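You operate a simulated robot arm through the tools that you are given. There is no shell and no other tool.

Carry out the task below with a simulated robot arm. There is one attempt and no reset: what you move stays moved.

TASK
Put things in order on the top shelf of the left rack. At the end: the cream sign (marked "FREE") from the top shelf of the left rack stands where the brown small carton (marked "SEALS") stood; the white bottle (marked "Cleaner") from the top shelf of the left rack stands where the white tub (marked "Grease") stood; the white tub from the top shelf of the left rack stands where the cream sign stood; the brown small carton from the top shelf of the left rack stands on top of the grey cable reel (marked "BUS"); whatever was shut is shut again. Leave all else as you found it, and nothing knocked over.

The check looks at the end state, three seconds after you hand in, the way a careful person would. Anything else that was tipped, shoved, dropped, spilled or broken makes it a failure. Lids that push on must go on centred and level and be pressed home; caps that screw on are set level and turned clockwise until they are tight.

THE ROBOT
A 5-joint arm with a two-finger parallel gripper, fixed in place. Base frame: the origin is at the foot of the arm, x ahead of it, y to its left, z up. Lengths are in mm, angles in rad, forces in N, time in s.
With the tool pointing down near the work surface it reaches from about 260 to 680 mm from the base axis. Its first joint turns from -1.152 to 1.152 rad. The tool tilts only in the upright plane through the base axis and itself; it spins freely about its own axis. Payload 2.9 kg.
The tool frame sits at the grasp point between the pads (the TCP): z along the fingers, y along the line on which they close. The tips reach 30 mm beyond it. The gripper opens to 110 mm. The fingers are 20 mm wide and 10 mm thick; the gripper's body (48 by 112 mm) begins 55 mm behind the TCP.
Orientation is that of the tool frame in the base frame, as a unit quaternion [w, x, y, z]. With the fingers straight down and closing along the base's y, the tool's x points along the base's -x, its y along +y and its z along -z.

THE INTERFACE
- The arm moves only by the tool nudge_tool. Its arguments are lists of equal length, an entry for each row: "xyz": the shift along the base's x, y, z in mm, a list of three; "rotation": the turn, a rotation vector about the base's x, y, z in rad, a list of three; "gripper": the opening, from 0 (shut) to 1 (fully open). In form: {"xyz": [[dx, dy, dz], ...], "rotation": [[ax, ay, az], ...], "gripper": [gripper, ...]}. A call has 1 to 20 rows; each row is the pose to reach, as a shift and turn from the pose commanded when the call began. A row lasts 0.2 s, in which the tool goes at most 50 mm and 0.15 rad; a call with a longer step from one row to the next is refused whole, and so is a gripper value outside its range. Where a pose cannot be reached the arm comes as near as it can. A force on the tool above 40 N (or 10 N above the force at the start of the call, whichever is more), or a blocked arm, ends the call early, and 0.2 s more pass. Each finger travels about 108 mm/s and halts on what it meets, pressing with about 43 N; the grip force reading is that of the motor and also rises with nothing between the fingers. The clock runs only during rows and for 0.2 s after the last one: add rows that repeat a pose to give the fingers time. The reply holds the time, the measured pose of the TCP, the force on the tool along the base axes, the opening and the grip force, in the units named above and with some noise, with the torque about the TCP (base axes, N m) and any sound that the robot's microphone picked up.
- Cameras (640 x 400 px; columns grow to the right, rows downward): "scene" is fixed at [6.8, -436.9, 600]; the picture's right is [0.95, -0.31, 0.00], its down [-0.19, -0.58, -0.79] and it looks along [0.24, 0.75, -0.61] (base axes); focal length 336 px, centre (320, 200). "wrist" rides on the gripper at [72, 17, -103] in the tool frame; the picture's right is [-0.23, 0.97, 0.00], its down [-0.76, -0.18, -0.62] and it looks along [-0.61, -0.14, 0.78] (tool axes); focal length 222 px, centre (320, 200). There is no depth. A picture from a camera that has moved, and an enlarged one, comes with that camera's place and axes in the base frame and with its lens.
- capture(camera): a new picture of that camera. No time passes.
- zoom(camera, box): a new picture of the part [left, top, right, bottom] of that camera's present view, enlarged. No time passes.
- close_job(): hands the job in; it is judged then, once.

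Places have to be worked out from the pictures, the camera data and where the tool is seen. Open the gripper and draw the arm clear of the work before you hand the job in, unless the task says otherwise.

The tools are called after "Request:" as a command line: name --argument value ..., lists and objects as JSON in quotes. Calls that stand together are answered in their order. nudge_tool: Moves the arm, as the interface text tells. Its arguments: {"type":"object","properties":{"xyz":{"type":"array"},"rotation":{"type":"array"},"gripper":{"type":"array"}},"required":["xyz","rotation","gripper"]} The other tools are called the same way: capture (camera) takes a picture; zoom (camera, box) takes an enlarged picture of a part of a camera's view; close_job () hands the job in.

At the start:

```text
time: 0.0
position: [454.8, 177.7, 246.8]
tcp_rot: [0.0, 0.0, 1.0, 0.0]
force: [1.1, -1.1, 0.7]
wrist_torque: [0.01, 0.01, 0.0]
width: 110.0
grip_force: 0.1
```

scene: 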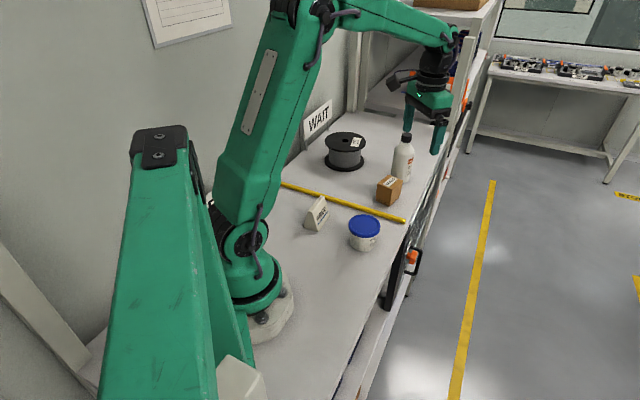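
wrist: 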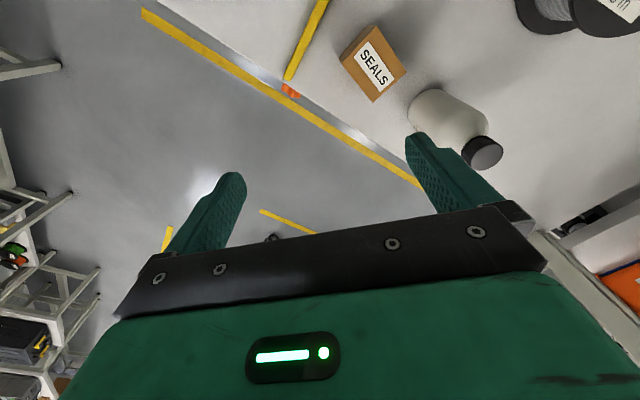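

The scene shows the shelf with a reel, bottle, carton, sign, and tub. I'll zoom in to get precise places before moving anything.

Request:
zoom --camera "scene" --box '[270, 100, 450, 280]'

Request:
zoom --camera "wrist" --box '[280, 0, 640, 220]'

Request:
zoom --camera "scene" --box '[360, 0, 520, 160]'

```text
2.22 times, centred on (360, 190) of scene
camera zoom: at [6.8, -436.9, 600.0], right [0.95, -0.31, 0.0], down [-0.19, -0.58, -0.79], along [0.24, 0.75, -0.61], focal length 748 px, centre (231, 222)
```

zoom: 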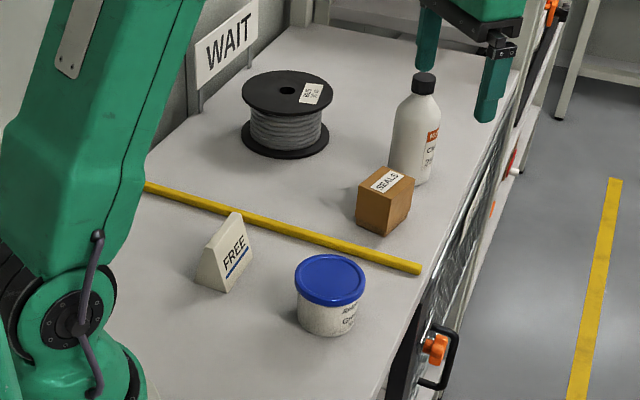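

```text
1.78 times, centred on (460, 110) of wrist
camera zoom: at [382.8, 192.7, 349.3], right [0.23, 0.97, 0.0], down [0.76, -0.18, 0.62], along [0.61, -0.14, -0.78], focal length 395 px, centre (71, 360)
```

zoom: 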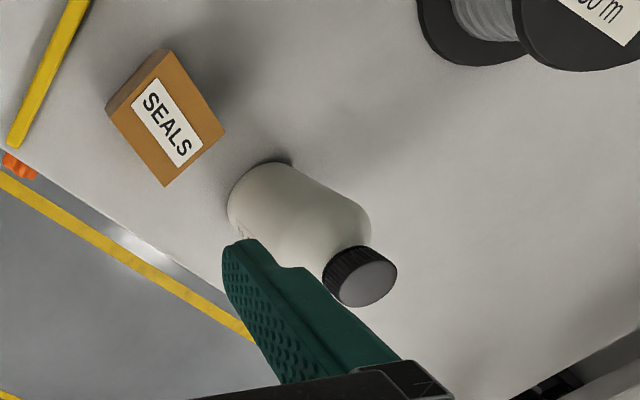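

```text
2.50 times, centred on (440, 80) of scene
camera zoom: at [6.8, -436.9, 600.0], right [0.95, -0.31, 0.0], down [-0.19, -0.58, -0.79], along [0.24, 0.75, -0.61], focal length 841 px, centre (20, 500)
```

zoom: 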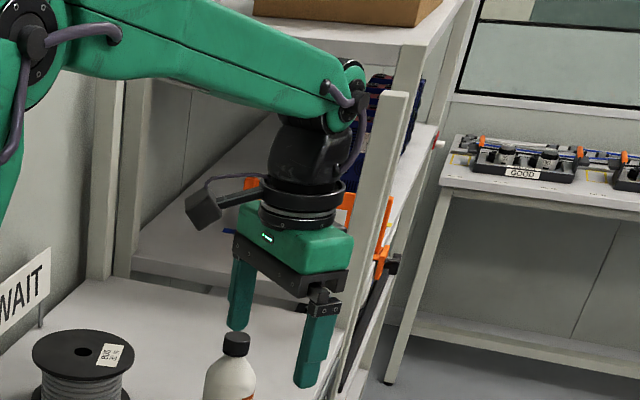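

I'll take closer zooms of each object to locate their footprints and heights.

Request:
zoom --camera "scene" --box '[360, 120, 440, 220]'

Request:
zoom --camera "scene" --box '[290, 180, 400, 260]'

Request:
zoom --camera "scene" --box '[300, 110, 400, 180]'

```text
4.00 times, centred on (400, 170) of scene
camera zoom: at [6.8, -436.9, 600.0], right [0.95, -0.31, 0.0], down [-0.19, -0.58, -0.79], along [0.24, 0.75, -0.61], focal length 1346 px, centre (0, 320)
```

zoom: 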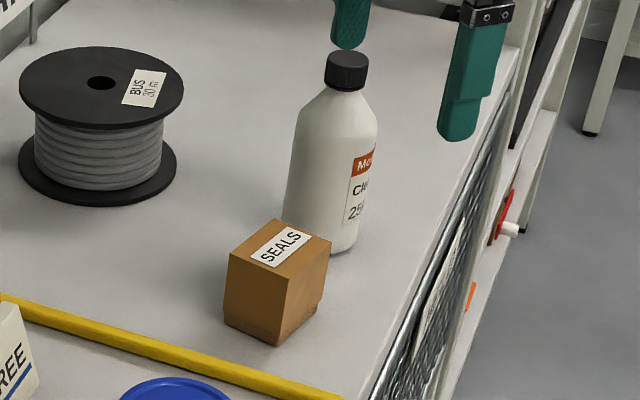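

```text
5.00 times, centred on (345, 220) of scene
camera zoom: at [6.8, -436.9, 600.0], right [0.95, -0.31, 0.0], down [-0.19, -0.58, -0.79], along [0.24, 0.75, -0.61], focal length 1682 px, centre (195, 100)
```

zoom: 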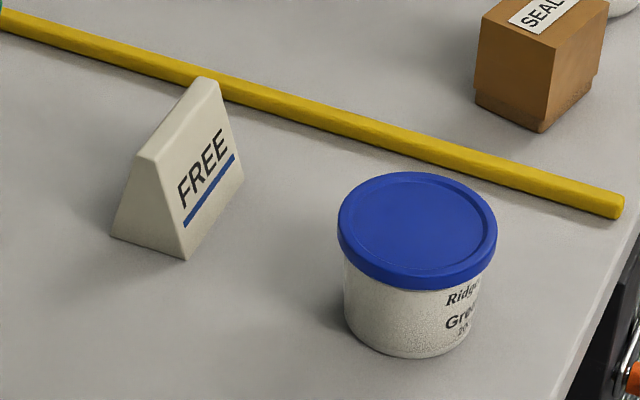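

```text
5.71 times, centred on (350, 145) of scene
camera zoom: at [6.8, -436.9, 600.0], right [0.95, -0.31, 0.0], down [-0.19, -0.58, -0.79], along [0.24, 0.75, -0.61], focal length 1923 px, centre (149, 514)
```

zoom: 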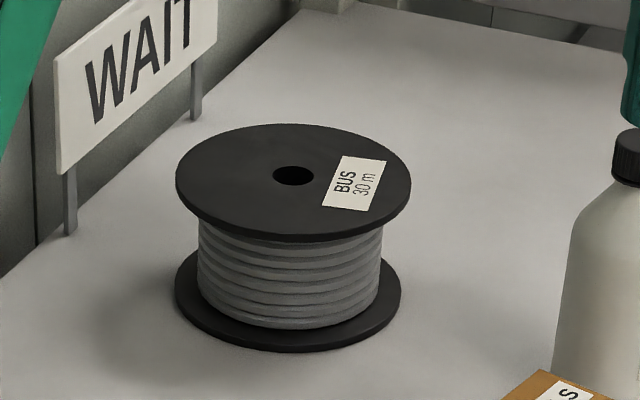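

The pictures place the carton near (438,253), bottle near (538,329), reel near (395,487), sign near (207,217), and tub near (294,104), all on a shelf at z≈0. I'll move above the carton at the present height with a 0.52 rad yaw, then check through the wrist camera.

Request:
nudge_tool --xyz '[[-4, 19, 0], [-8, 38, 0], [-12, 57, 0], [-17, 75, 0], [-17, 75, 0]]' --rotation '[[0, 0, 0.13], [0, 0, 0.26], [0, 0, 0.39], [0, 0, 0.524], [0, 0, 0.524]]' --gripper '[1, 1, 1, 1, 1]'

Request:
capture --camera "wrist"

Request:
capture --camera "scene"

```text
time: 1.2
position: [437.1, 252.5, 247.0]
tcp_rot: [0.0, -0.26, 0.966, 0.0]
force: [0.0, -0.1, -0.4]
wrist_torque: [0.02, 0.01, -0.03]
width: 110.2
grip_force: 0.1
```

```text
taken
camera wrist: at [367.1, 229.5, 349.5], right [-0.29, 0.96, 0.0], down [0.75, 0.23, 0.62], along [0.6, 0.18, -0.78], focal length 222 px, centre (320, 200)
```

wrist: 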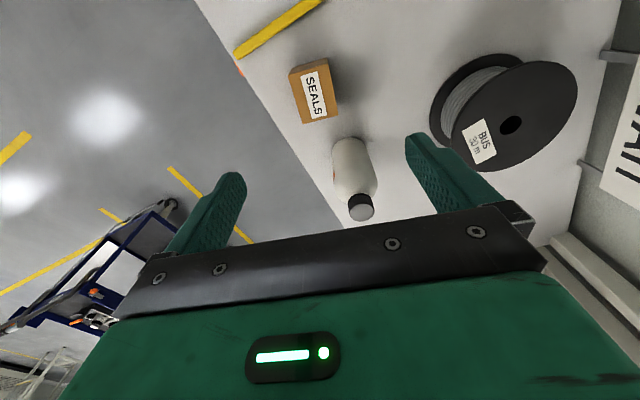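

```text
taken
```

scene: 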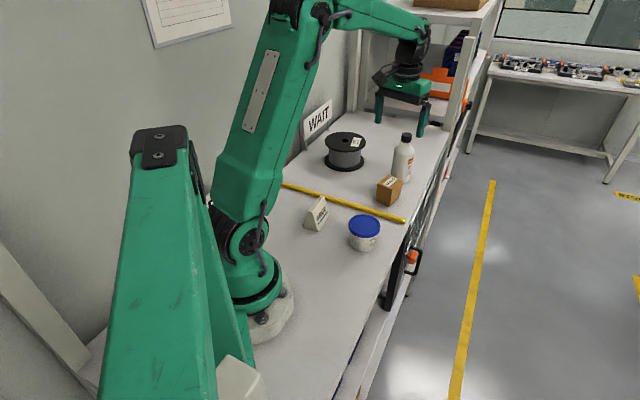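

The carton shows at the top middle of the wrist view, with the bottle and reel beyond it. I'll zoom in on them for exact corners.

Request:
zoom --camera "wrist" --box '[240, 30, 400, 130]'

Request:
zoom --camera "wrist" --box '[420, 30, 620, 180]'

Request:
zoom --camera "wrist" --box '[280, 110, 440, 230]'

```text
4.00 times, centred on (320, 80) of wrist
camera zoom: at [367.1, 229.5, 349.5], right [-0.29, 0.96, 0.0], down [0.75, 0.23, 0.62], along [0.6, 0.18, -0.78], focal length 888 px, centre (320, 680)
```

zoom: 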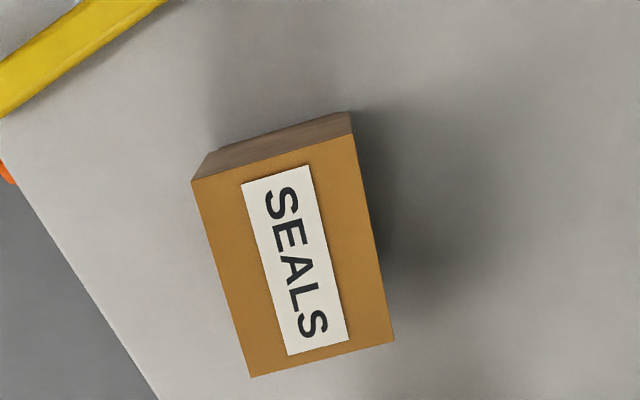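

```text
2.67 times, centred on (520, 105) of wrist
camera zoom: at [367.1, 229.5, 349.5], right [-0.29, 0.96, 0.0], down [0.75, 0.23, 0.62], along [0.6, 0.18, -0.78], focal length 592 px, centre (-213, 453)
```

zoom: 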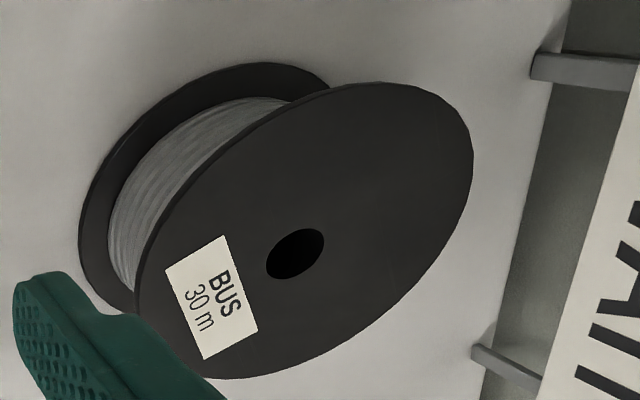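

```text
3.33 times, centred on (360, 170) of wrist
camera zoom: at [367.1, 229.5, 349.5], right [-0.29, 0.96, 0.0], down [0.75, 0.23, 0.62], along [0.6, 0.18, -0.78], focal length 740 px, centre (187, 300)
```

zoom: 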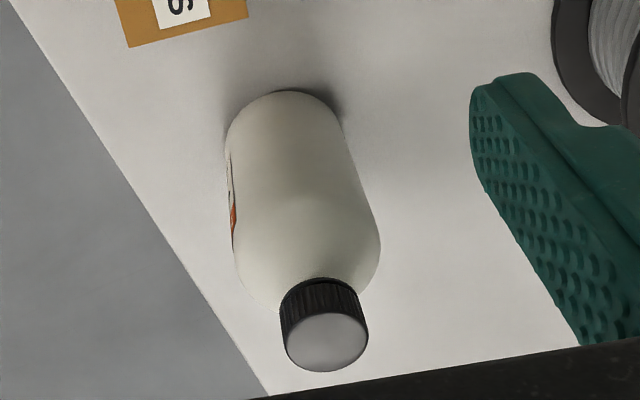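

From the wrist view, the carton top is about 48 × 59 mm with its centre near (436,243) and yaw about 30.8°. I see a small step at the bottom of the carton, so I'll look at it more closely before gripping.

Request:
zoom --camera "scene" --box '[370, 165, 410, 215]'

Request:
zoom --camera "scene" --box '[340, 205, 390, 255]'

Request:
zoom --camera "scene" --box '[385, 125, 425, 190]'

```text
8.00 times, centred on (390, 190) of scene
camera zoom: at [6.8, -436.9, 600.0], right [0.95, -0.31, 0.0], down [-0.19, -0.58, -0.79], along [0.24, 0.75, -0.61], focal length 2692 px, centre (-240, 280)
```

zoom: 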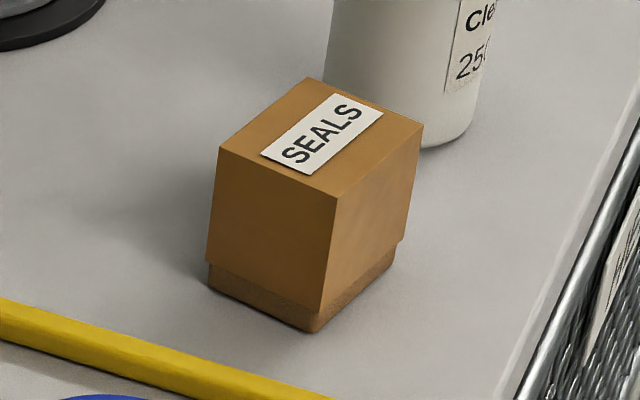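

```text
8.00 times, centred on (365, 230) of scene
camera zoom: at [6.8, -436.9, 600.0], right [0.95, -0.31, 0.0], down [-0.19, -0.58, -0.79], along [0.24, 0.75, -0.61], focal length 2692 px, centre (-40, -40)
```

zoom: 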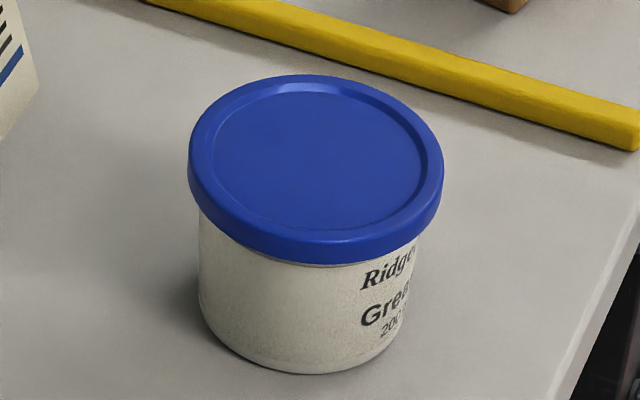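

```text
6.15 times, centred on (405, 158) of scene
camera zoom: at [6.8, -436.9, 600.0], right [0.95, -0.31, 0.0], down [-0.19, -0.58, -0.79], along [0.24, 0.75, -0.61], focal length 2071 px, centre (-203, 462)
```

zoom: 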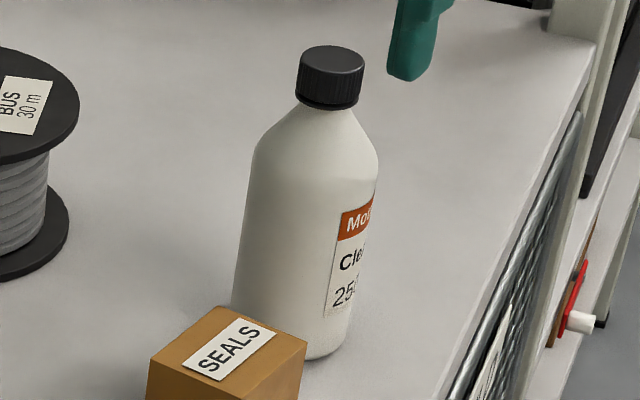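

The carton is a two-part box, with the lid sleeved over the base and about 8 mm of base showing, so lifting it may part the two. I'll centre over it, descend to z≈110 and check alignment before gripping low.

Request:
nudge_tool --xyz '[[-1.6, -9.2, 0], [-1.6, -9.2, -35], [-1.6, -9.2, -70], [-1.6, -9.2, -105], [-1.6, -9.2, -137], [-1.6, -9.2, -137]]' --rotation '[[0, 0, 0.014], [0, 0, 0.014], [0, 0, 0.014], [0, 0, 0.014], [0, 0, 0.014], [0, 0, 0.014]]' --gripper '[1, 1, 1, 1, 1, 1]'

Request:
capture --camera "wrist"

Request:
zoom --camera "scene" --box '[340, 110, 460, 230]'

```text
time: 2.6
position: [436.6, 243.1, 108.3]
tcp_rot: [0.0, -0.266, 0.964, 0.0]
force: [0.5, 0.3, 0.0]
wrist_torque: [0.01, 0.01, 0.0]
width: 110.2
grip_force: 0.0
```

```text
taken
camera wrist: at [365.0, 218.8, 211.7], right [-0.3, 0.95, 0.0], down [0.74, 0.24, 0.62], along [0.59, 0.19, -0.78], focal length 222 px, centre (320, 200)
```

wrist: 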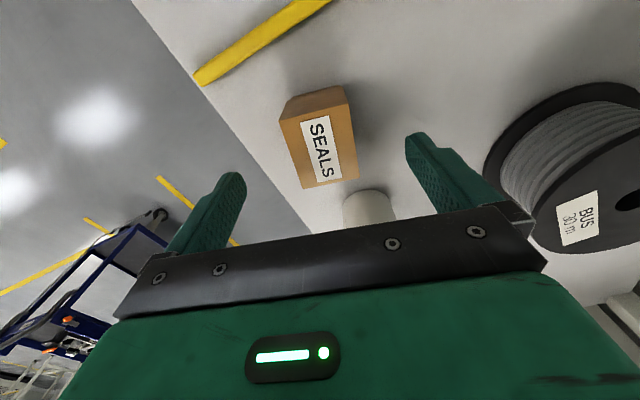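

```text
3.33 times, centred on (400, 170) of scene
camera zoom: at [6.8, -436.9, 600.0], right [0.95, -0.31, 0.0], down [-0.19, -0.58, -0.79], along [0.24, 0.75, -0.61], focal length 1122 px, centre (53, 300)
```

zoom: 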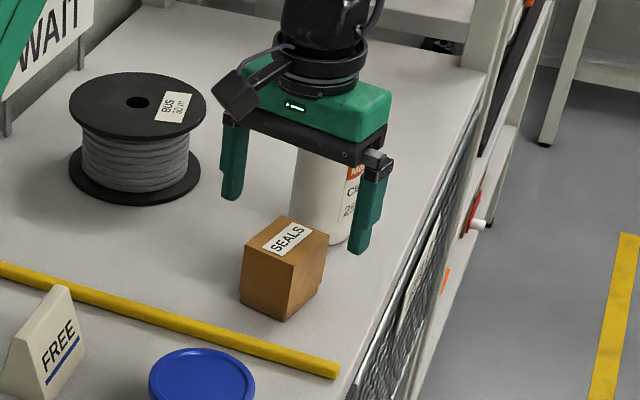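

The fingers straddle the carton well in both views. I'll take one close wrist zoom to fine-tune the centre.

Request:
zoom --camera "wrist" --box '[240, 70, 400, 200]'

```text
3.08 times, centred on (320, 135) of wrist
camera zoom: at [365.0, 218.8, 211.7], right [-0.3, 0.95, 0.0], down [0.74, 0.24, 0.62], along [0.59, 0.19, -0.78], focal length 684 px, centre (320, 400)
```

zoom: 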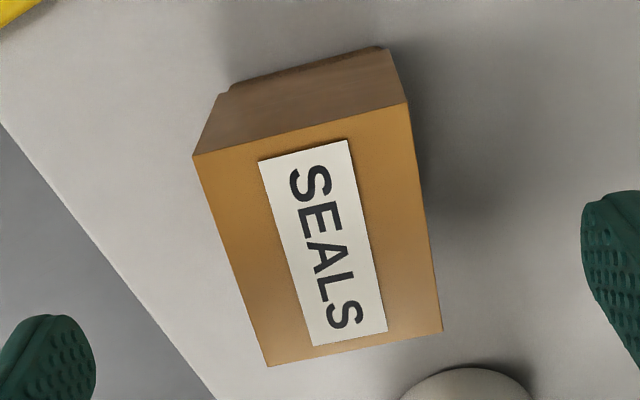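

Triangulating both wrist views gives the carton centre at (435.3, 243.3), 62 mm tall, 47 × 58 mm, and the tool is centred on it. I'll descend so the tips are just above the shelf and close on the 47 mm width.

Request:
nudge_tool --xyz '[[-0.5, 0, -25], [-0.5, 0, -50], [-0.5, 0, -70], [-0.5, 0, -74], [-0.5, 0, -74], [-0.5, 0, -74], [-0.5, 0, -74], [-0.5, 0, -74]]' --rotation '[[0, 0, 0], [0, 0, 0], [0, 0, 0], [0, 0, 0], [0, 0, 0], [0, 0, 0], [0, 0, 0], [0, 0, 0]]' --gripper '[1, 1, 1, 1, 0.6, 0.3, 0.3, 0.3]'

Request:
zoom --camera "scene" --box '[350, 130, 440, 220]'

Request:
capture --camera "wrist"

```text
time: 4.4
position: [436.3, 241.2, 34.5]
tcp_rot: [0.0, -0.267, 0.964, 0.0]
force: [1.0, 0.6, 0.5]
wrist_torque: [0.01, -0.03, 0.04]
width: 45.8
grip_force: 43.1
```

```text
4.44 times, centred on (395, 175) of scene
camera zoom: at [6.8, -436.9, 600.0], right [0.95, -0.31, 0.0], down [-0.19, -0.58, -0.79], along [0.24, 0.75, -0.61], focal length 1496 px, centre (-13, 311)
```

zoom: 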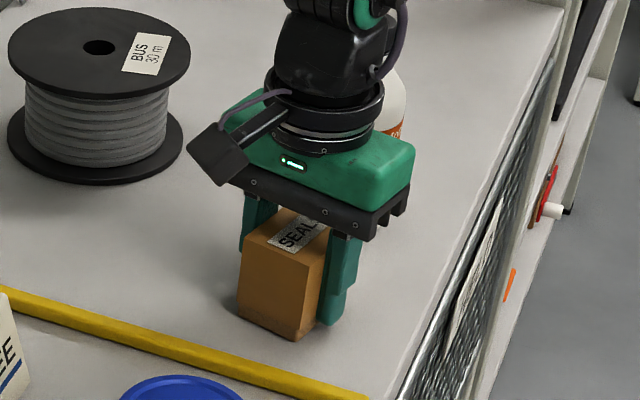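

```text
taken
camera wrist: at [365.3, 219.1, 138.2], right [-0.3, 0.95, 0.0], down [0.74, 0.24, 0.62], along [0.59, 0.19, -0.78], focal length 222 px, centre (320, 200)
```

wrist: 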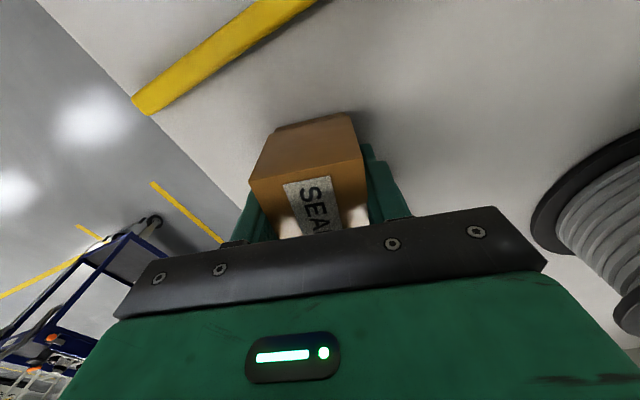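

Gripped at 45.8 mm with the carton held squarely. I'll lift only 6 mm and look whether the base rises with the lid.

Request:
nudge_tool --xyz '[[0, 0, 3], [0, 0, 6], [0, 0, 6]]' --rotation '[[0, 0, 0], [0, 0, 0], [0, 0, 0]]' --gripper '[0.3, 0.3, 0.3]'

Request:
zoom --camera "scene" --box '[370, 165, 410, 215]'

Request:
zoom --camera "wrist" --box '[220, 90, 400, 240]'

```text
time: 5.2
position: [435.1, 242.8, 42.4]
tcp_rot: [0.0, -0.267, 0.964, 0.0]
force: [-0.9, -0.5, -2.1]
wrist_torque: [0.01, 0.01, 0.01]
width: 45.9
grip_force: 43.4
```

```text
8.00 times, centred on (390, 190) of scene
camera zoom: at [6.8, -436.9, 600.0], right [0.95, -0.31, 0.0], down [-0.19, -0.58, -0.79], along [0.24, 0.75, -0.61], focal length 2692 px, centre (-240, 280)
```

zoom: 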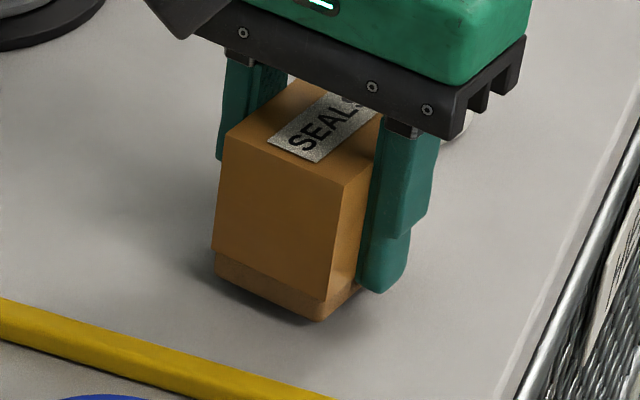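

```text
2.67 times, centred on (310, 165) of wrist
camera zoom: at [365.4, 218.9, 144.3], right [-0.3, 0.95, 0.0], down [0.74, 0.24, 0.62], along [0.59, 0.19, -0.78], focal length 592 px, centre (347, 293)
```

zoom: 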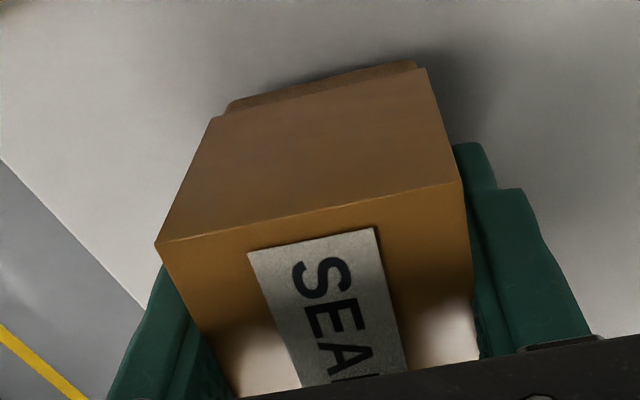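

The base came up together with the lid (bottom edge and shadow both lifted; about 2 N of weight). I'll raise the carton to z≈180 and move part-way toward the reel to get a better look at it.

Request:
nudge_tool --xyz '[[0, 0, 35], [0, 0, 70], [0, 0, 105], [0, 0, 138], [-7, 30, 138], [-14, 65, 138], [-21, 100, 138], [-28, 130, 138], [-30, 140, 138], [-30, 140, 138]]' --rotation '[[0, 0, 0], [0, 0, 0], [0, 0, 0], [0, 0, 0], [0, 0, 0], [0, 0, 0], [0, 0, 0], [0, 0, 0], [0, 0, 0], [0, 0, 0]]' --gripper '[0.3, 0.3, 0.3, 0.3, 0.3, 0.3, 0.3, 0.3, 0.3, 0.3]'

Request:
capture --camera "wrist"

Request:
capture --camera "scene"

```text
time: 7.4
position: [405.1, 382.5, 179.5]
tcp_rot: [0.0, -0.266, 0.964, 0.0]
force: [-1.1, 0.1, -2.3]
wrist_torque: [-0.01, -0.03, 0.03]
width: 46.0
grip_force: 42.8
```

```text
taken
camera wrist: at [335.3, 359.4, 282.5], right [-0.3, 0.95, 0.0], down [0.75, 0.24, 0.62], along [0.59, 0.19, -0.78], focal length 222 px, centre (320, 200)
```

wrist: 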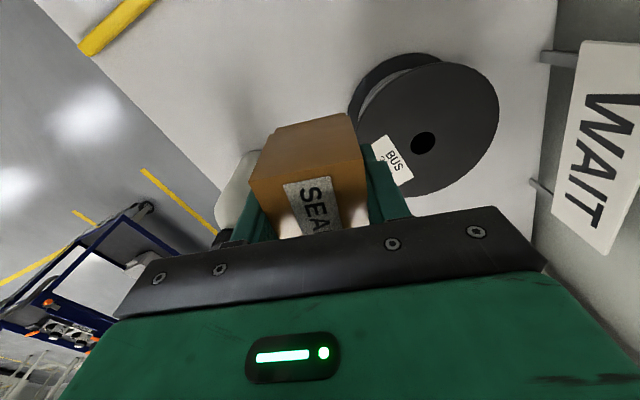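

```text
taken
```

scene: 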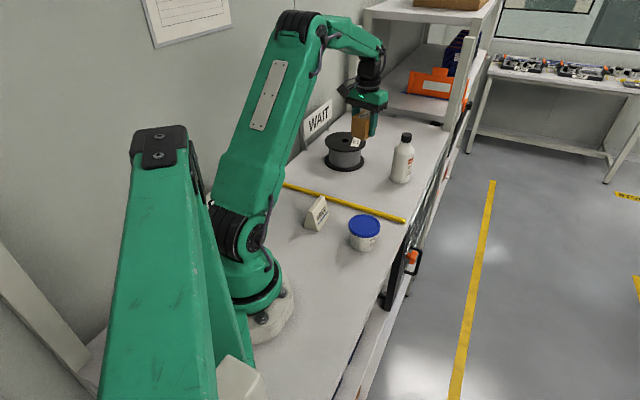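

The hole of the reel is visible, at about (392,484). I'll zoom in for a more exact reading.

Request:
zoom --camera "wrist" --box '[340, 40, 510, 210]'

Request:
zoom --camera "scene" --box '[310, 80, 400, 180]'

```text
2.35 times, centred on (425, 125) of wrist
camera zoom: at [335.3, 359.4, 282.5], right [-0.3, 0.95, 0.0], down [0.75, 0.24, 0.62], along [0.59, 0.19, -0.78], focal length 523 px, centre (73, 376)
```

zoom: 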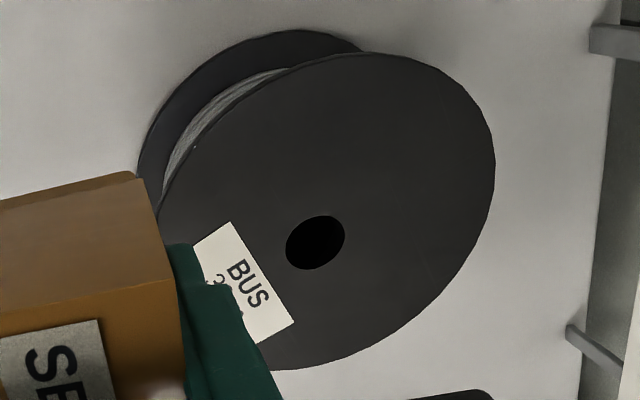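

```text
4.00 times, centred on (355, 130) of scene
camera zoom: at [6.8, -436.8, 600.0], right [0.95, -0.31, 0.0], down [-0.19, -0.58, -0.79], along [0.24, 0.75, -0.61], focal length 1346 px, centre (180, 480)
```

zoom: 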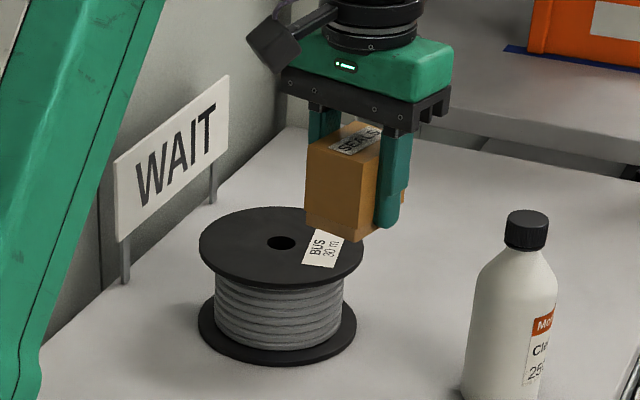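

The reel's hole centre is at (393.8, 484.5) with its top near z≈76–78. I'll move over it and come down to leave a small gap, then check.

Request:
nudge_tool --xyz '[[-4, 35, 0], [-8, 70, 0], [-11.3, 102, 0], [-11.3, 102, -20], [-11.3, 102, -40], [-11.3, 102, -57], [-11.3, 102, -57]]' --rotation '[[0, 0, 0], [0, 0, 0], [0, 0, 0], [0, 0, 0], [0, 0, 0], [0, 0, 0], [0, 0, 0]]' --gripper '[0.3, 0.3, 0.3, 0.3, 0.3, 0.3, 0.3]'

Request:
zoom --camera "scene" --box '[310, 90, 390, 180]'

Request:
capture --camera "wrist"

```text
time: 9.0
position: [395.1, 486.2, 122.3]
tcp_rot: [0.0, -0.267, 0.964, 0.0]
force: [0.4, 0.4, -2.3]
wrist_torque: [0.01, 0.01, -0.01]
width: 45.8
grip_force: 42.7
```

```text
4.44 times, centred on (350, 135) of scene
camera zoom: at [6.8, -436.8, 600.0], right [0.95, -0.31, 0.0], down [-0.19, -0.58, -0.79], along [0.24, 0.75, -0.61], focal length 1496 px, centre (187, 489)
```

zoom: 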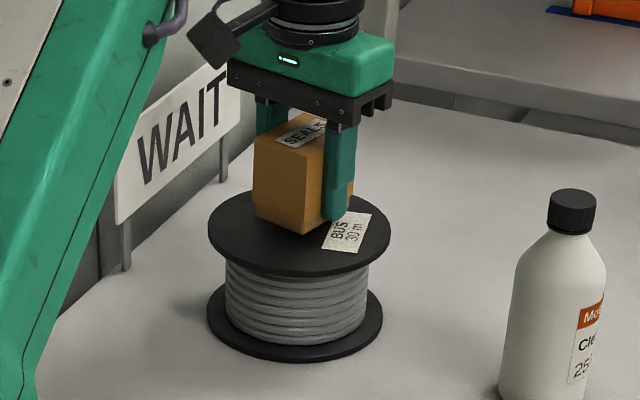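

```text
taken
camera wrist: at [323.9, 462.1, 225.3], right [-0.3, 0.95, 0.0], down [0.75, 0.24, 0.62], along [0.59, 0.19, -0.78], focal length 222 px, centre (320, 200)
```

wrist: 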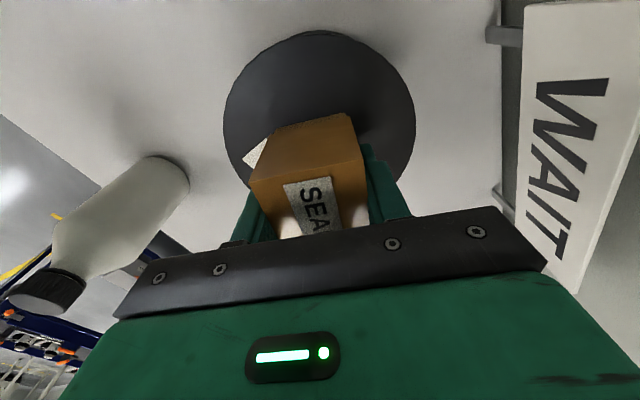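

The carton hovers centred over the reel's top flange with roughly a 9 mm gap. I'll lower gently in small steps, watching the force for contact.

Request:
nudge_tool --xyz '[[0, 0, -3], [0, 0, -5], [0, 0, -6], [0, 0, -7], [0, 0, -7]]' --rotation '[[0, 0, 0], [0, 0, 0], [0, 0, 0], [0, 0, 0], [0, 0, 0]]' --gripper '[0.3, 0.3, 0.3, 0.3, 0.3]'

Request:
zoom --camera "scene" --box '[320, 100, 380, 160]'

```text
time: 10.2
position: [394.2, 484.1, 115.0]
tcp_rot: [0.0, -0.266, 0.964, 0.0]
force: [-0.5, -0.2, -1.4]
wrist_torque: [-0.01, -0.01, 0.01]
width: 45.7
grip_force: 43.2
```

```text
6.67 times, centred on (350, 130) of scene
camera zoom: at [6.8, -436.8, 600.0], right [0.95, -0.31, 0.0], down [-0.19, -0.58, -0.79], along [0.24, 0.75, -0.61], focal length 2243 px, centre (120, 667)
```

zoom: 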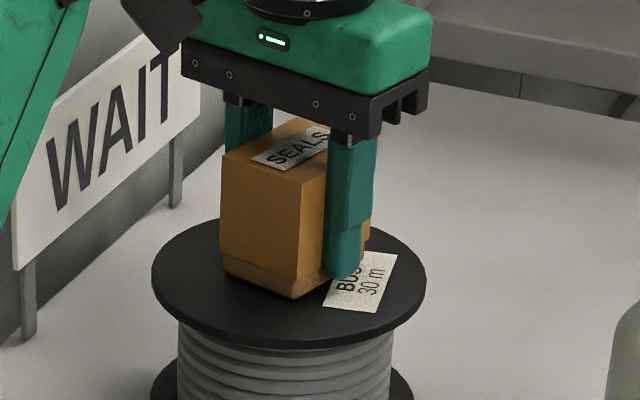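

Force still reads only the carton's weight, so it isn't touching yet. I'll shift it about 3 mm toward the flange centre and keep lowering in 1 mm steps.

Request:
nudge_tool --xyz '[[-2.5, -1.5, 0], [-2.5, -1.5, -1], [-2.5, -1.5, -2], [-2.5, -1.5, -2]]' --rotation '[[0, 0, 0], [0, 0, 0], [0, 0, 0], [0, 0, 0]]' --gripper '[0.3, 0.3, 0.3, 0.3]'

Request:
nudge_tool --xyz '[[0, 0, -1], [0, 0, -1]]' --rotation '[[0, 0, 0], [0, 0, 0]]' --gripper '[0.3, 0.3]'

Request:
zoom --camera "scene" --box '[320, 100, 380, 160]'

```text
time: 11.2
position: [393.3, 483.0, 113.5]
tcp_rot: [0.001, -0.266, 0.964, 0.0]
force: [-0.4, 0.4, -0.9]
wrist_torque: [0.03, 0.0, 0.0]
width: 45.9
grip_force: 43.2
```

```text
time: 11.8
position: [391.0, 484.1, 114.1]
tcp_rot: [0.001, -0.267, 0.964, 0.0]
force: [0.8, -1.7, 5.1]
wrist_torque: [-0.19, 0.1, 0.05]
width: 45.6
grip_force: 43.3
```

```text
6.67 times, centred on (350, 130) of scene
camera zoom: at [6.8, -436.9, 600.0], right [0.95, -0.31, 0.0], down [-0.19, -0.58, -0.79], along [0.24, 0.75, -0.61], focal length 2243 px, centre (120, 667)
```

zoom: 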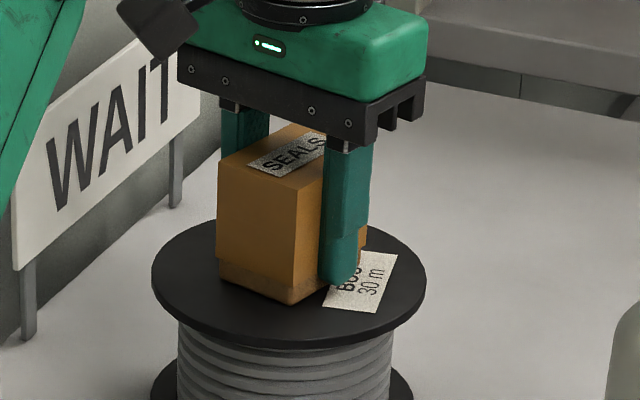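

Contact is felt at 5 N, so the carton is resting on the reel (top ≈77 mm). I'll open the fingers and rise straight up.

Request:
nudge_tool --xyz '[[0, 0, 0], [0, 0, 0], [0, 0, 0], [0, 0, 0], [0, 0, 25], [0, 0, 60], [0, 0, 95], [0, 0, 120], [0, 0, 120]]' --rotation '[[0, 0, 0], [0, 0, 0], [0, 0, 0], [0, 0, 0], [0, 0, 0], [0, 0, 0], [0, 0, 0], [0, 0, 0], [0, 0, 0]]' --gripper '[0.5, 0.6, 0.75, 0.75, 0.75, 0.75, 0.75, 0.75, 0.75]'

Request:
capture --camera "wrist"

Request:
zoom --camera "scene" --box '[310, 90, 420, 220]'

```text
time: 13.8
position: [391.0, 482.5, 232.2]
tcp_rot: [0.001, -0.266, 0.964, 0.0]
force: [-0.3, 0.3, 0.8]
wrist_torque: [-0.01, 0.0, -0.01]
width: 82.5
grip_force: 0.1
```

```text
taken
camera wrist: at [321.0, 460.1, 335.2], right [-0.3, 0.95, 0.0], down [0.75, 0.24, 0.62], along [0.59, 0.19, -0.78], focal length 222 px, centre (320, 200)
```

wrist: 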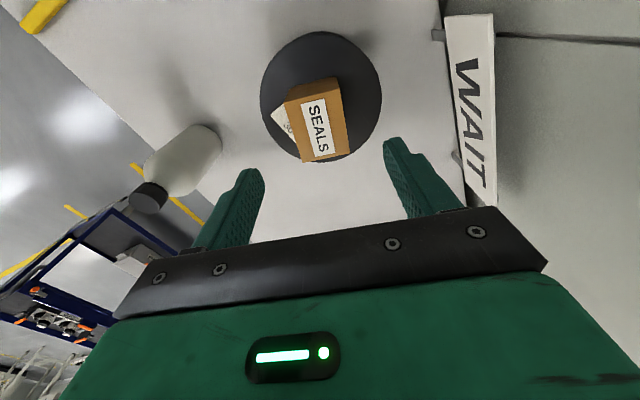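

```text
3.08 times, centred on (365, 155) of scene
camera zoom: at [6.8, -436.9, 600.0], right [0.95, -0.31, 0.0], down [-0.19, -0.58, -0.79], along [0.24, 0.75, -0.61], focal length 1035 px, centre (182, 338)
```

zoom: 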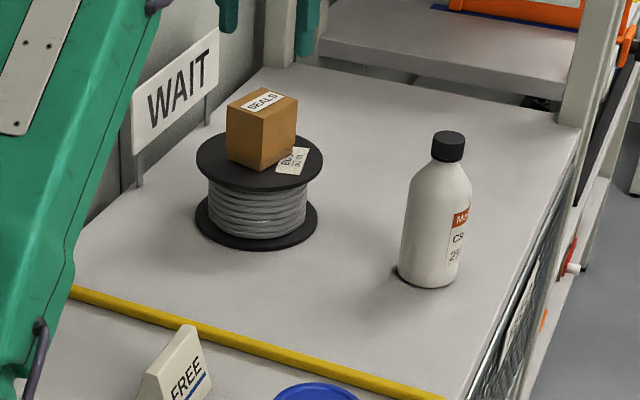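

The carton stands squarely on the reel and nothing else moved. Next is the sign: I'll travel at height to above it (about (207,217)), turning the tool so the fingers close along the sign's long axis (yaw −45°).

Request:
nudge_tool --xyz '[[-18.5, -26.5, 0], [-37, -53, 0], [-55.5, -79.5, 0], [-74, -106, 0], [-92.5, -132.5, 0], [-111, -159, 0], [-129.5, -185.5, 0], [-148, -212, 0], [-166.5, -238.5, 0], [-184.5, -265.4, 0], [-184.5, -265.4, 0]]' --rotation '[[0, 0, -0.1323], [0, 0, -0.2646], [0, 0, -0.3969], [0, 0, -0.5292], [0, 0, -0.6615], [0, 0, -0.7938], [0, 0, -0.9261], [0, 0, -1.0584], [0, 0, -1.1907], [0, 0, -1.3234], [0, 0, -1.3234]]' --gripper '[0.75, 0.8, 0.85, 0.9, 0.95, 1, 1, 1, 1, 1, 1]'

Request:
capture --camera "wrist"

Request:
capture --camera "scene"

```text
time: 16.2
position: [206.9, 217.8, 232.3]
tcp_rot: [0.0, 0.384, 0.923, 0.0]
force: [-0.7, 0.9, -0.2]
wrist_torque: [-0.02, 0.01, -0.01]
width: 110.0
grip_force: 0.1
```

```text
taken
camera wrist: at [168.2, 279.5, 334.7], right [0.85, 0.53, 0.0], down [0.41, -0.66, 0.62], along [0.33, -0.53, -0.78], focal length 222 px, centre (320, 200)
```

wrist: 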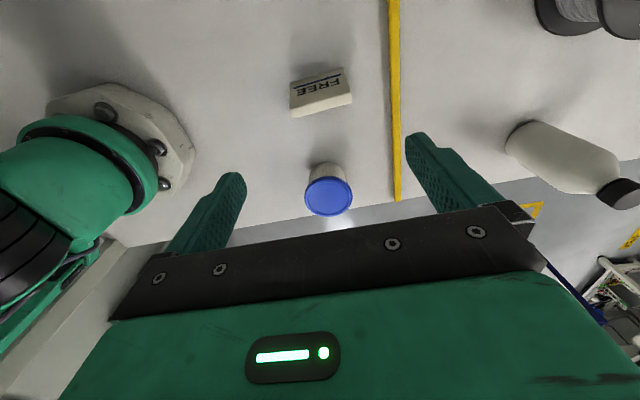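

```text
taken
```

scene: 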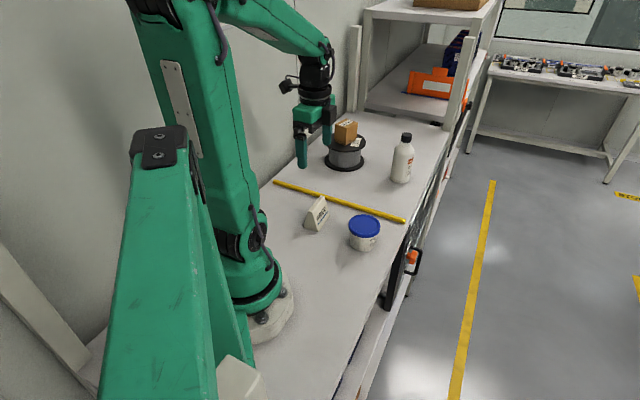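

The sign and tub are both visible from here. I'll zoom on both for exact positions.

Request:
zoom --camera "wrist" --box '[270, 50, 370, 130]'

Request:
zoom --camera "wrist" --box '[280, 140, 380, 230]'

Request:
zoom --camera "wrist" --box '[480, 90, 640, 220]'

```text
5.00 times, centred on (320, 90) of wrist
camera zoom: at [168.2, 279.5, 334.7], right [0.85, 0.53, 0.0], down [0.41, -0.66, 0.62], along [0.33, -0.53, -0.78], focal length 1111 px, centre (320, 750)
```

zoom: 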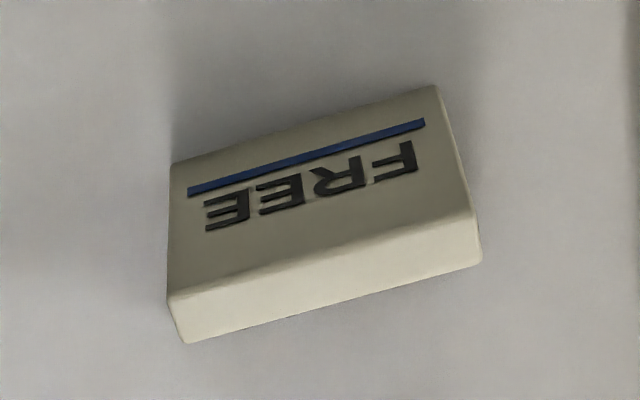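

```text
4.44 times, centred on (330, 185) of wrist
camera zoom: at [168.2, 279.5, 334.7], right [0.85, 0.53, 0.0], down [0.41, -0.66, 0.62], along [0.33, -0.53, -0.78], focal length 987 px, centre (276, 267)
```

zoom: 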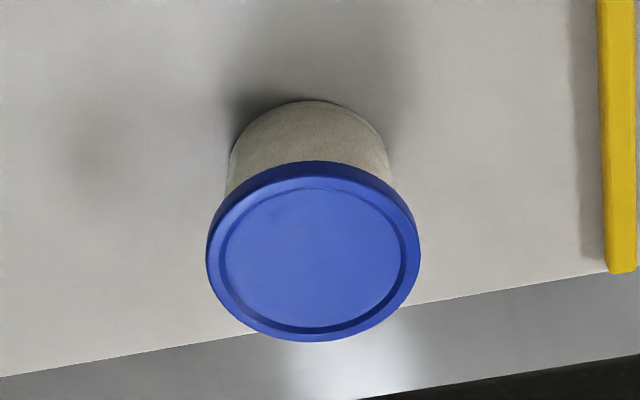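

```text
3.08 times, centred on (560, 155) of wrist
camera zoom: at [168.2, 279.5, 334.7], right [0.85, 0.53, 0.0], down [0.41, -0.66, 0.62], along [0.33, -0.53, -0.78], focal length 684 px, centre (-418, 338)
```

zoom: 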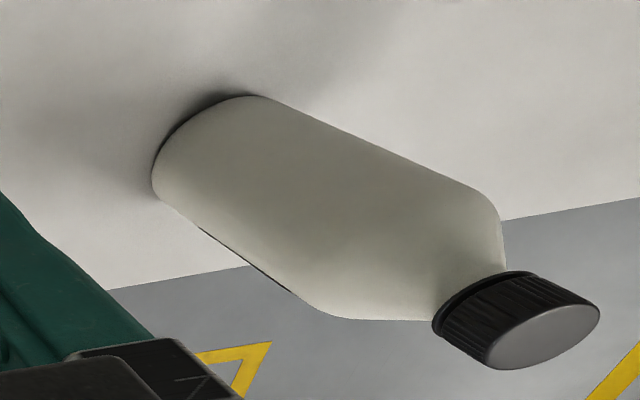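

The sign's centre works out at (209.5, 215.5), 72 mm long at 46°, 63 mm tall; the tub is near (293,103). I'll fine-align and descend to just above the sign for a check.

Request:
nudge_tool --xyz '[[2.4, -1.1, -30], [2.4, -1.1, -60], [2.4, -1.1, -90], [2.4, -1.1, -120], [2.4, -1.1, -120]]' --rotation '[[0, 0, 0.0175], [0, 0, 0.0175], [0, 0, 0.0175], [0, 0, 0.0175], [0, 0, 0.0175]]' --gripper '[1, 1, 1, 1, 1]'

Request:
capture --camera "wrist"

Request:
zoom --camera "scene" --box '[270, 140, 390, 260]'

```text
time: 17.4
position: [210.1, 216.3, 111.9]
tcp_rot: [0.001, 0.375, 0.927, 0.0]
force: [0.0, -0.8, 0.6]
wrist_torque: [0.02, 0.0, -0.01]
width: 110.1
grip_force: 0.1
```

```text
taken
camera wrist: at [170.1, 277.9, 214.0], right [0.84, 0.54, 0.0], down [0.42, -0.66, 0.62], along [0.34, -0.52, -0.78], focal length 222 px, centre (320, 200)
```

wrist: 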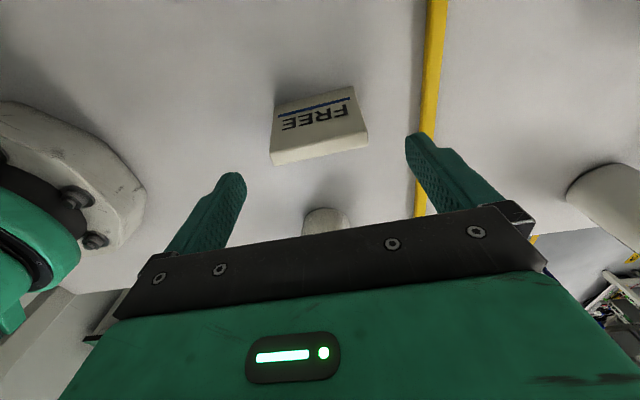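

```text
3.33 times, centred on (330, 200) of scene
camera zoom: at [6.8, -436.9, 600.0], right [0.95, -0.31, 0.0], down [-0.19, -0.58, -0.79], along [0.24, 0.75, -0.61], focal length 1122 px, centre (287, 200)
```

zoom: 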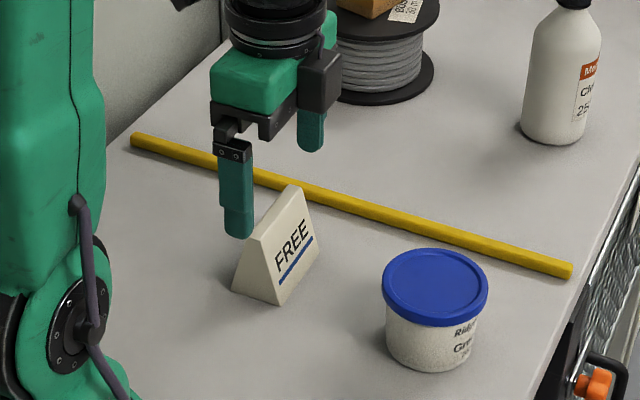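

Alignment looks good, with the yellow bar well clear of the far finger. One closer look to confirm centring before descending.

Request:
zoom --camera "wrist" --box '[250, 70, 390, 180]'

```text
3.64 times, centred on (320, 125) of wrist
camera zoom: at [170.1, 277.9, 214.0], right [0.84, 0.54, 0.0], down [0.42, -0.66, 0.62], along [0.34, -0.52, -0.78], focal length 808 px, centre (320, 473)
```

zoom: 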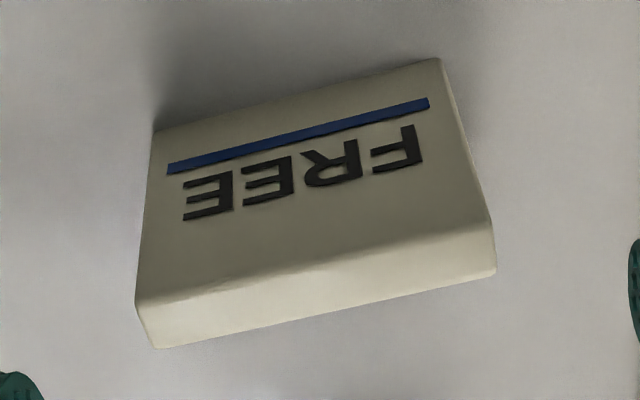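

The ridge centre computes to (209.6, 216.2), matching the tool within 1 mm. I'll descend to z≈36 and close on the sign's two ends.

Request:
nudge_tool --xyz '[[0, 0, -25], [0, 0, -50], [0, 0, -70], [0, 0, -76], [0, 0, -76], [0, 0, -76], [0, 0, -76], [0, 0, -76]]' --rotation '[[0, 0, 0], [0, 0, 0], [0, 0, 0], [0, 0, 0], [0, 0, 0], [0, 0, 0], [0, 0, 0], [0, 0, 0]]' --gripper '[1, 1, 1, 1, 0.8, 0.55, 0.55, 0.55]'

Request:
capture --camera "wrist"

Request:
zoom --camera "scene" --box '[270, 150, 390, 260]'

```text
time: 19.2
position: [210.9, 217.5, 36.1]
tcp_rot: [0.0, 0.375, 0.927, 0.0]
force: [0.5, 0.1, -0.4]
wrist_torque: [0.02, -0.02, -0.02]
width: 74.5
grip_force: 43.2
```

```text
taken
camera wrist: at [170.2, 278.3, 139.0], right [0.84, 0.54, 0.0], down [0.42, -0.66, 0.62], along [0.34, -0.52, -0.78], focal length 222 px, centre (320, 200)
```

wrist: 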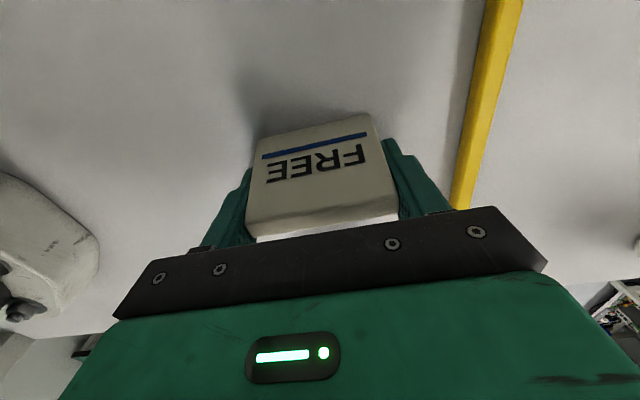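

```text
3.64 times, centred on (330, 205) of scene
camera zoom: at [6.8, -436.9, 600.0], right [0.95, -0.31, 0.0], down [-0.19, -0.58, -0.79], along [0.24, 0.75, -0.61], focal length 1224 px, centre (284, 182)
```

zoom: 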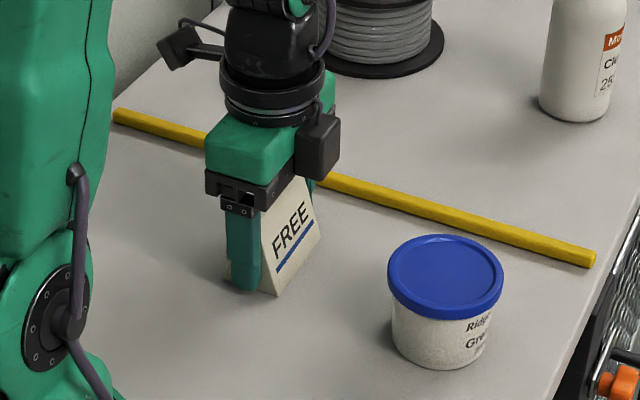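

The sign is held firmly at 74.5 mm. I'll lift it, carry it over the yellow bar to above the carton's old spot (435.3, 243.3), and stop 30 mm above the shelf to check.

Request:
nudge_tool --xyz '[[0, 0, 10], [0, 0, 40], [0, 0, 75], [0, 0, 100], [38, 4.5, 100], [76, 9, 100], [114, 13.5, 100], [152, 18, 100], [190, 22.7, 100], [225.1, 27.2, 100], [225.1, 27.2, 80], [225.1, 27.2, 50], [225.1, 27.2, 25], [225.1, 27.2, 25]]' --rotation '[[0, 0, 0], [0, 0, 0], [0, 0, 0], [0, 0, 0], [0, 0, 0], [0, 0, 0], [0, 0, 0], [0, 0, 0], [0, 0, 0], [0, 0, 0], [0, 0, 0], [0, 0, 0], [0, 0, 0], [0, 0, 0]]' --gripper '[0.55, 0.55, 0.55, 0.55, 0.55, 0.55, 0.55, 0.55, 0.55, 0.55, 0.55, 0.55, 0.55, 0.55]'

Request:
capture --camera "wrist"

Request:
zoom --camera "scene" --box '[330, 120, 450, 230]'

```text
time: 22.2
position: [435.3, 244.2, 62.1]
tcp_rot: [0.0, 0.374, 0.927, 0.0]
force: [-0.5, 0.0, -0.7]
wrist_torque: [0.02, -0.01, -0.01]
width: 74.1
grip_force: 42.7
```

```text
taken
camera wrist: at [394.9, 305.2, 163.8], right [0.84, 0.54, 0.0], down [0.42, -0.66, 0.62], along [0.34, -0.52, -0.78], focal length 222 px, centre (320, 200)
```

wrist: 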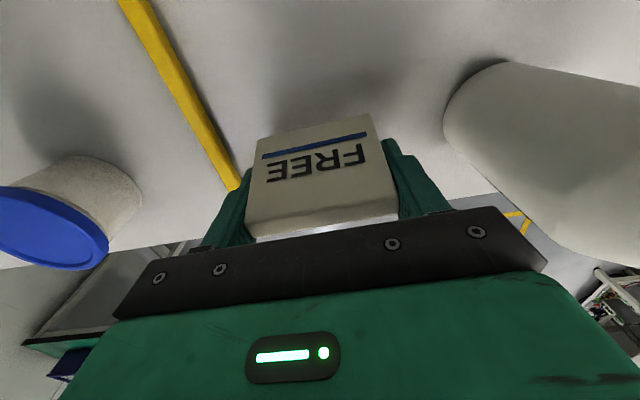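

```text
3.64 times, centred on (390, 175) of scene
camera zoom: at [6.8, -436.9, 600.0], right [0.95, -0.31, 0.0], down [-0.19, -0.58, -0.79], along [0.24, 0.75, -0.61], focal length 1224 px, centre (66, 291)
```

zoom: 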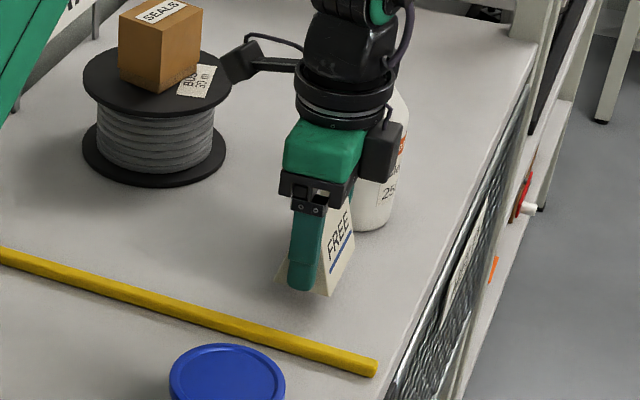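

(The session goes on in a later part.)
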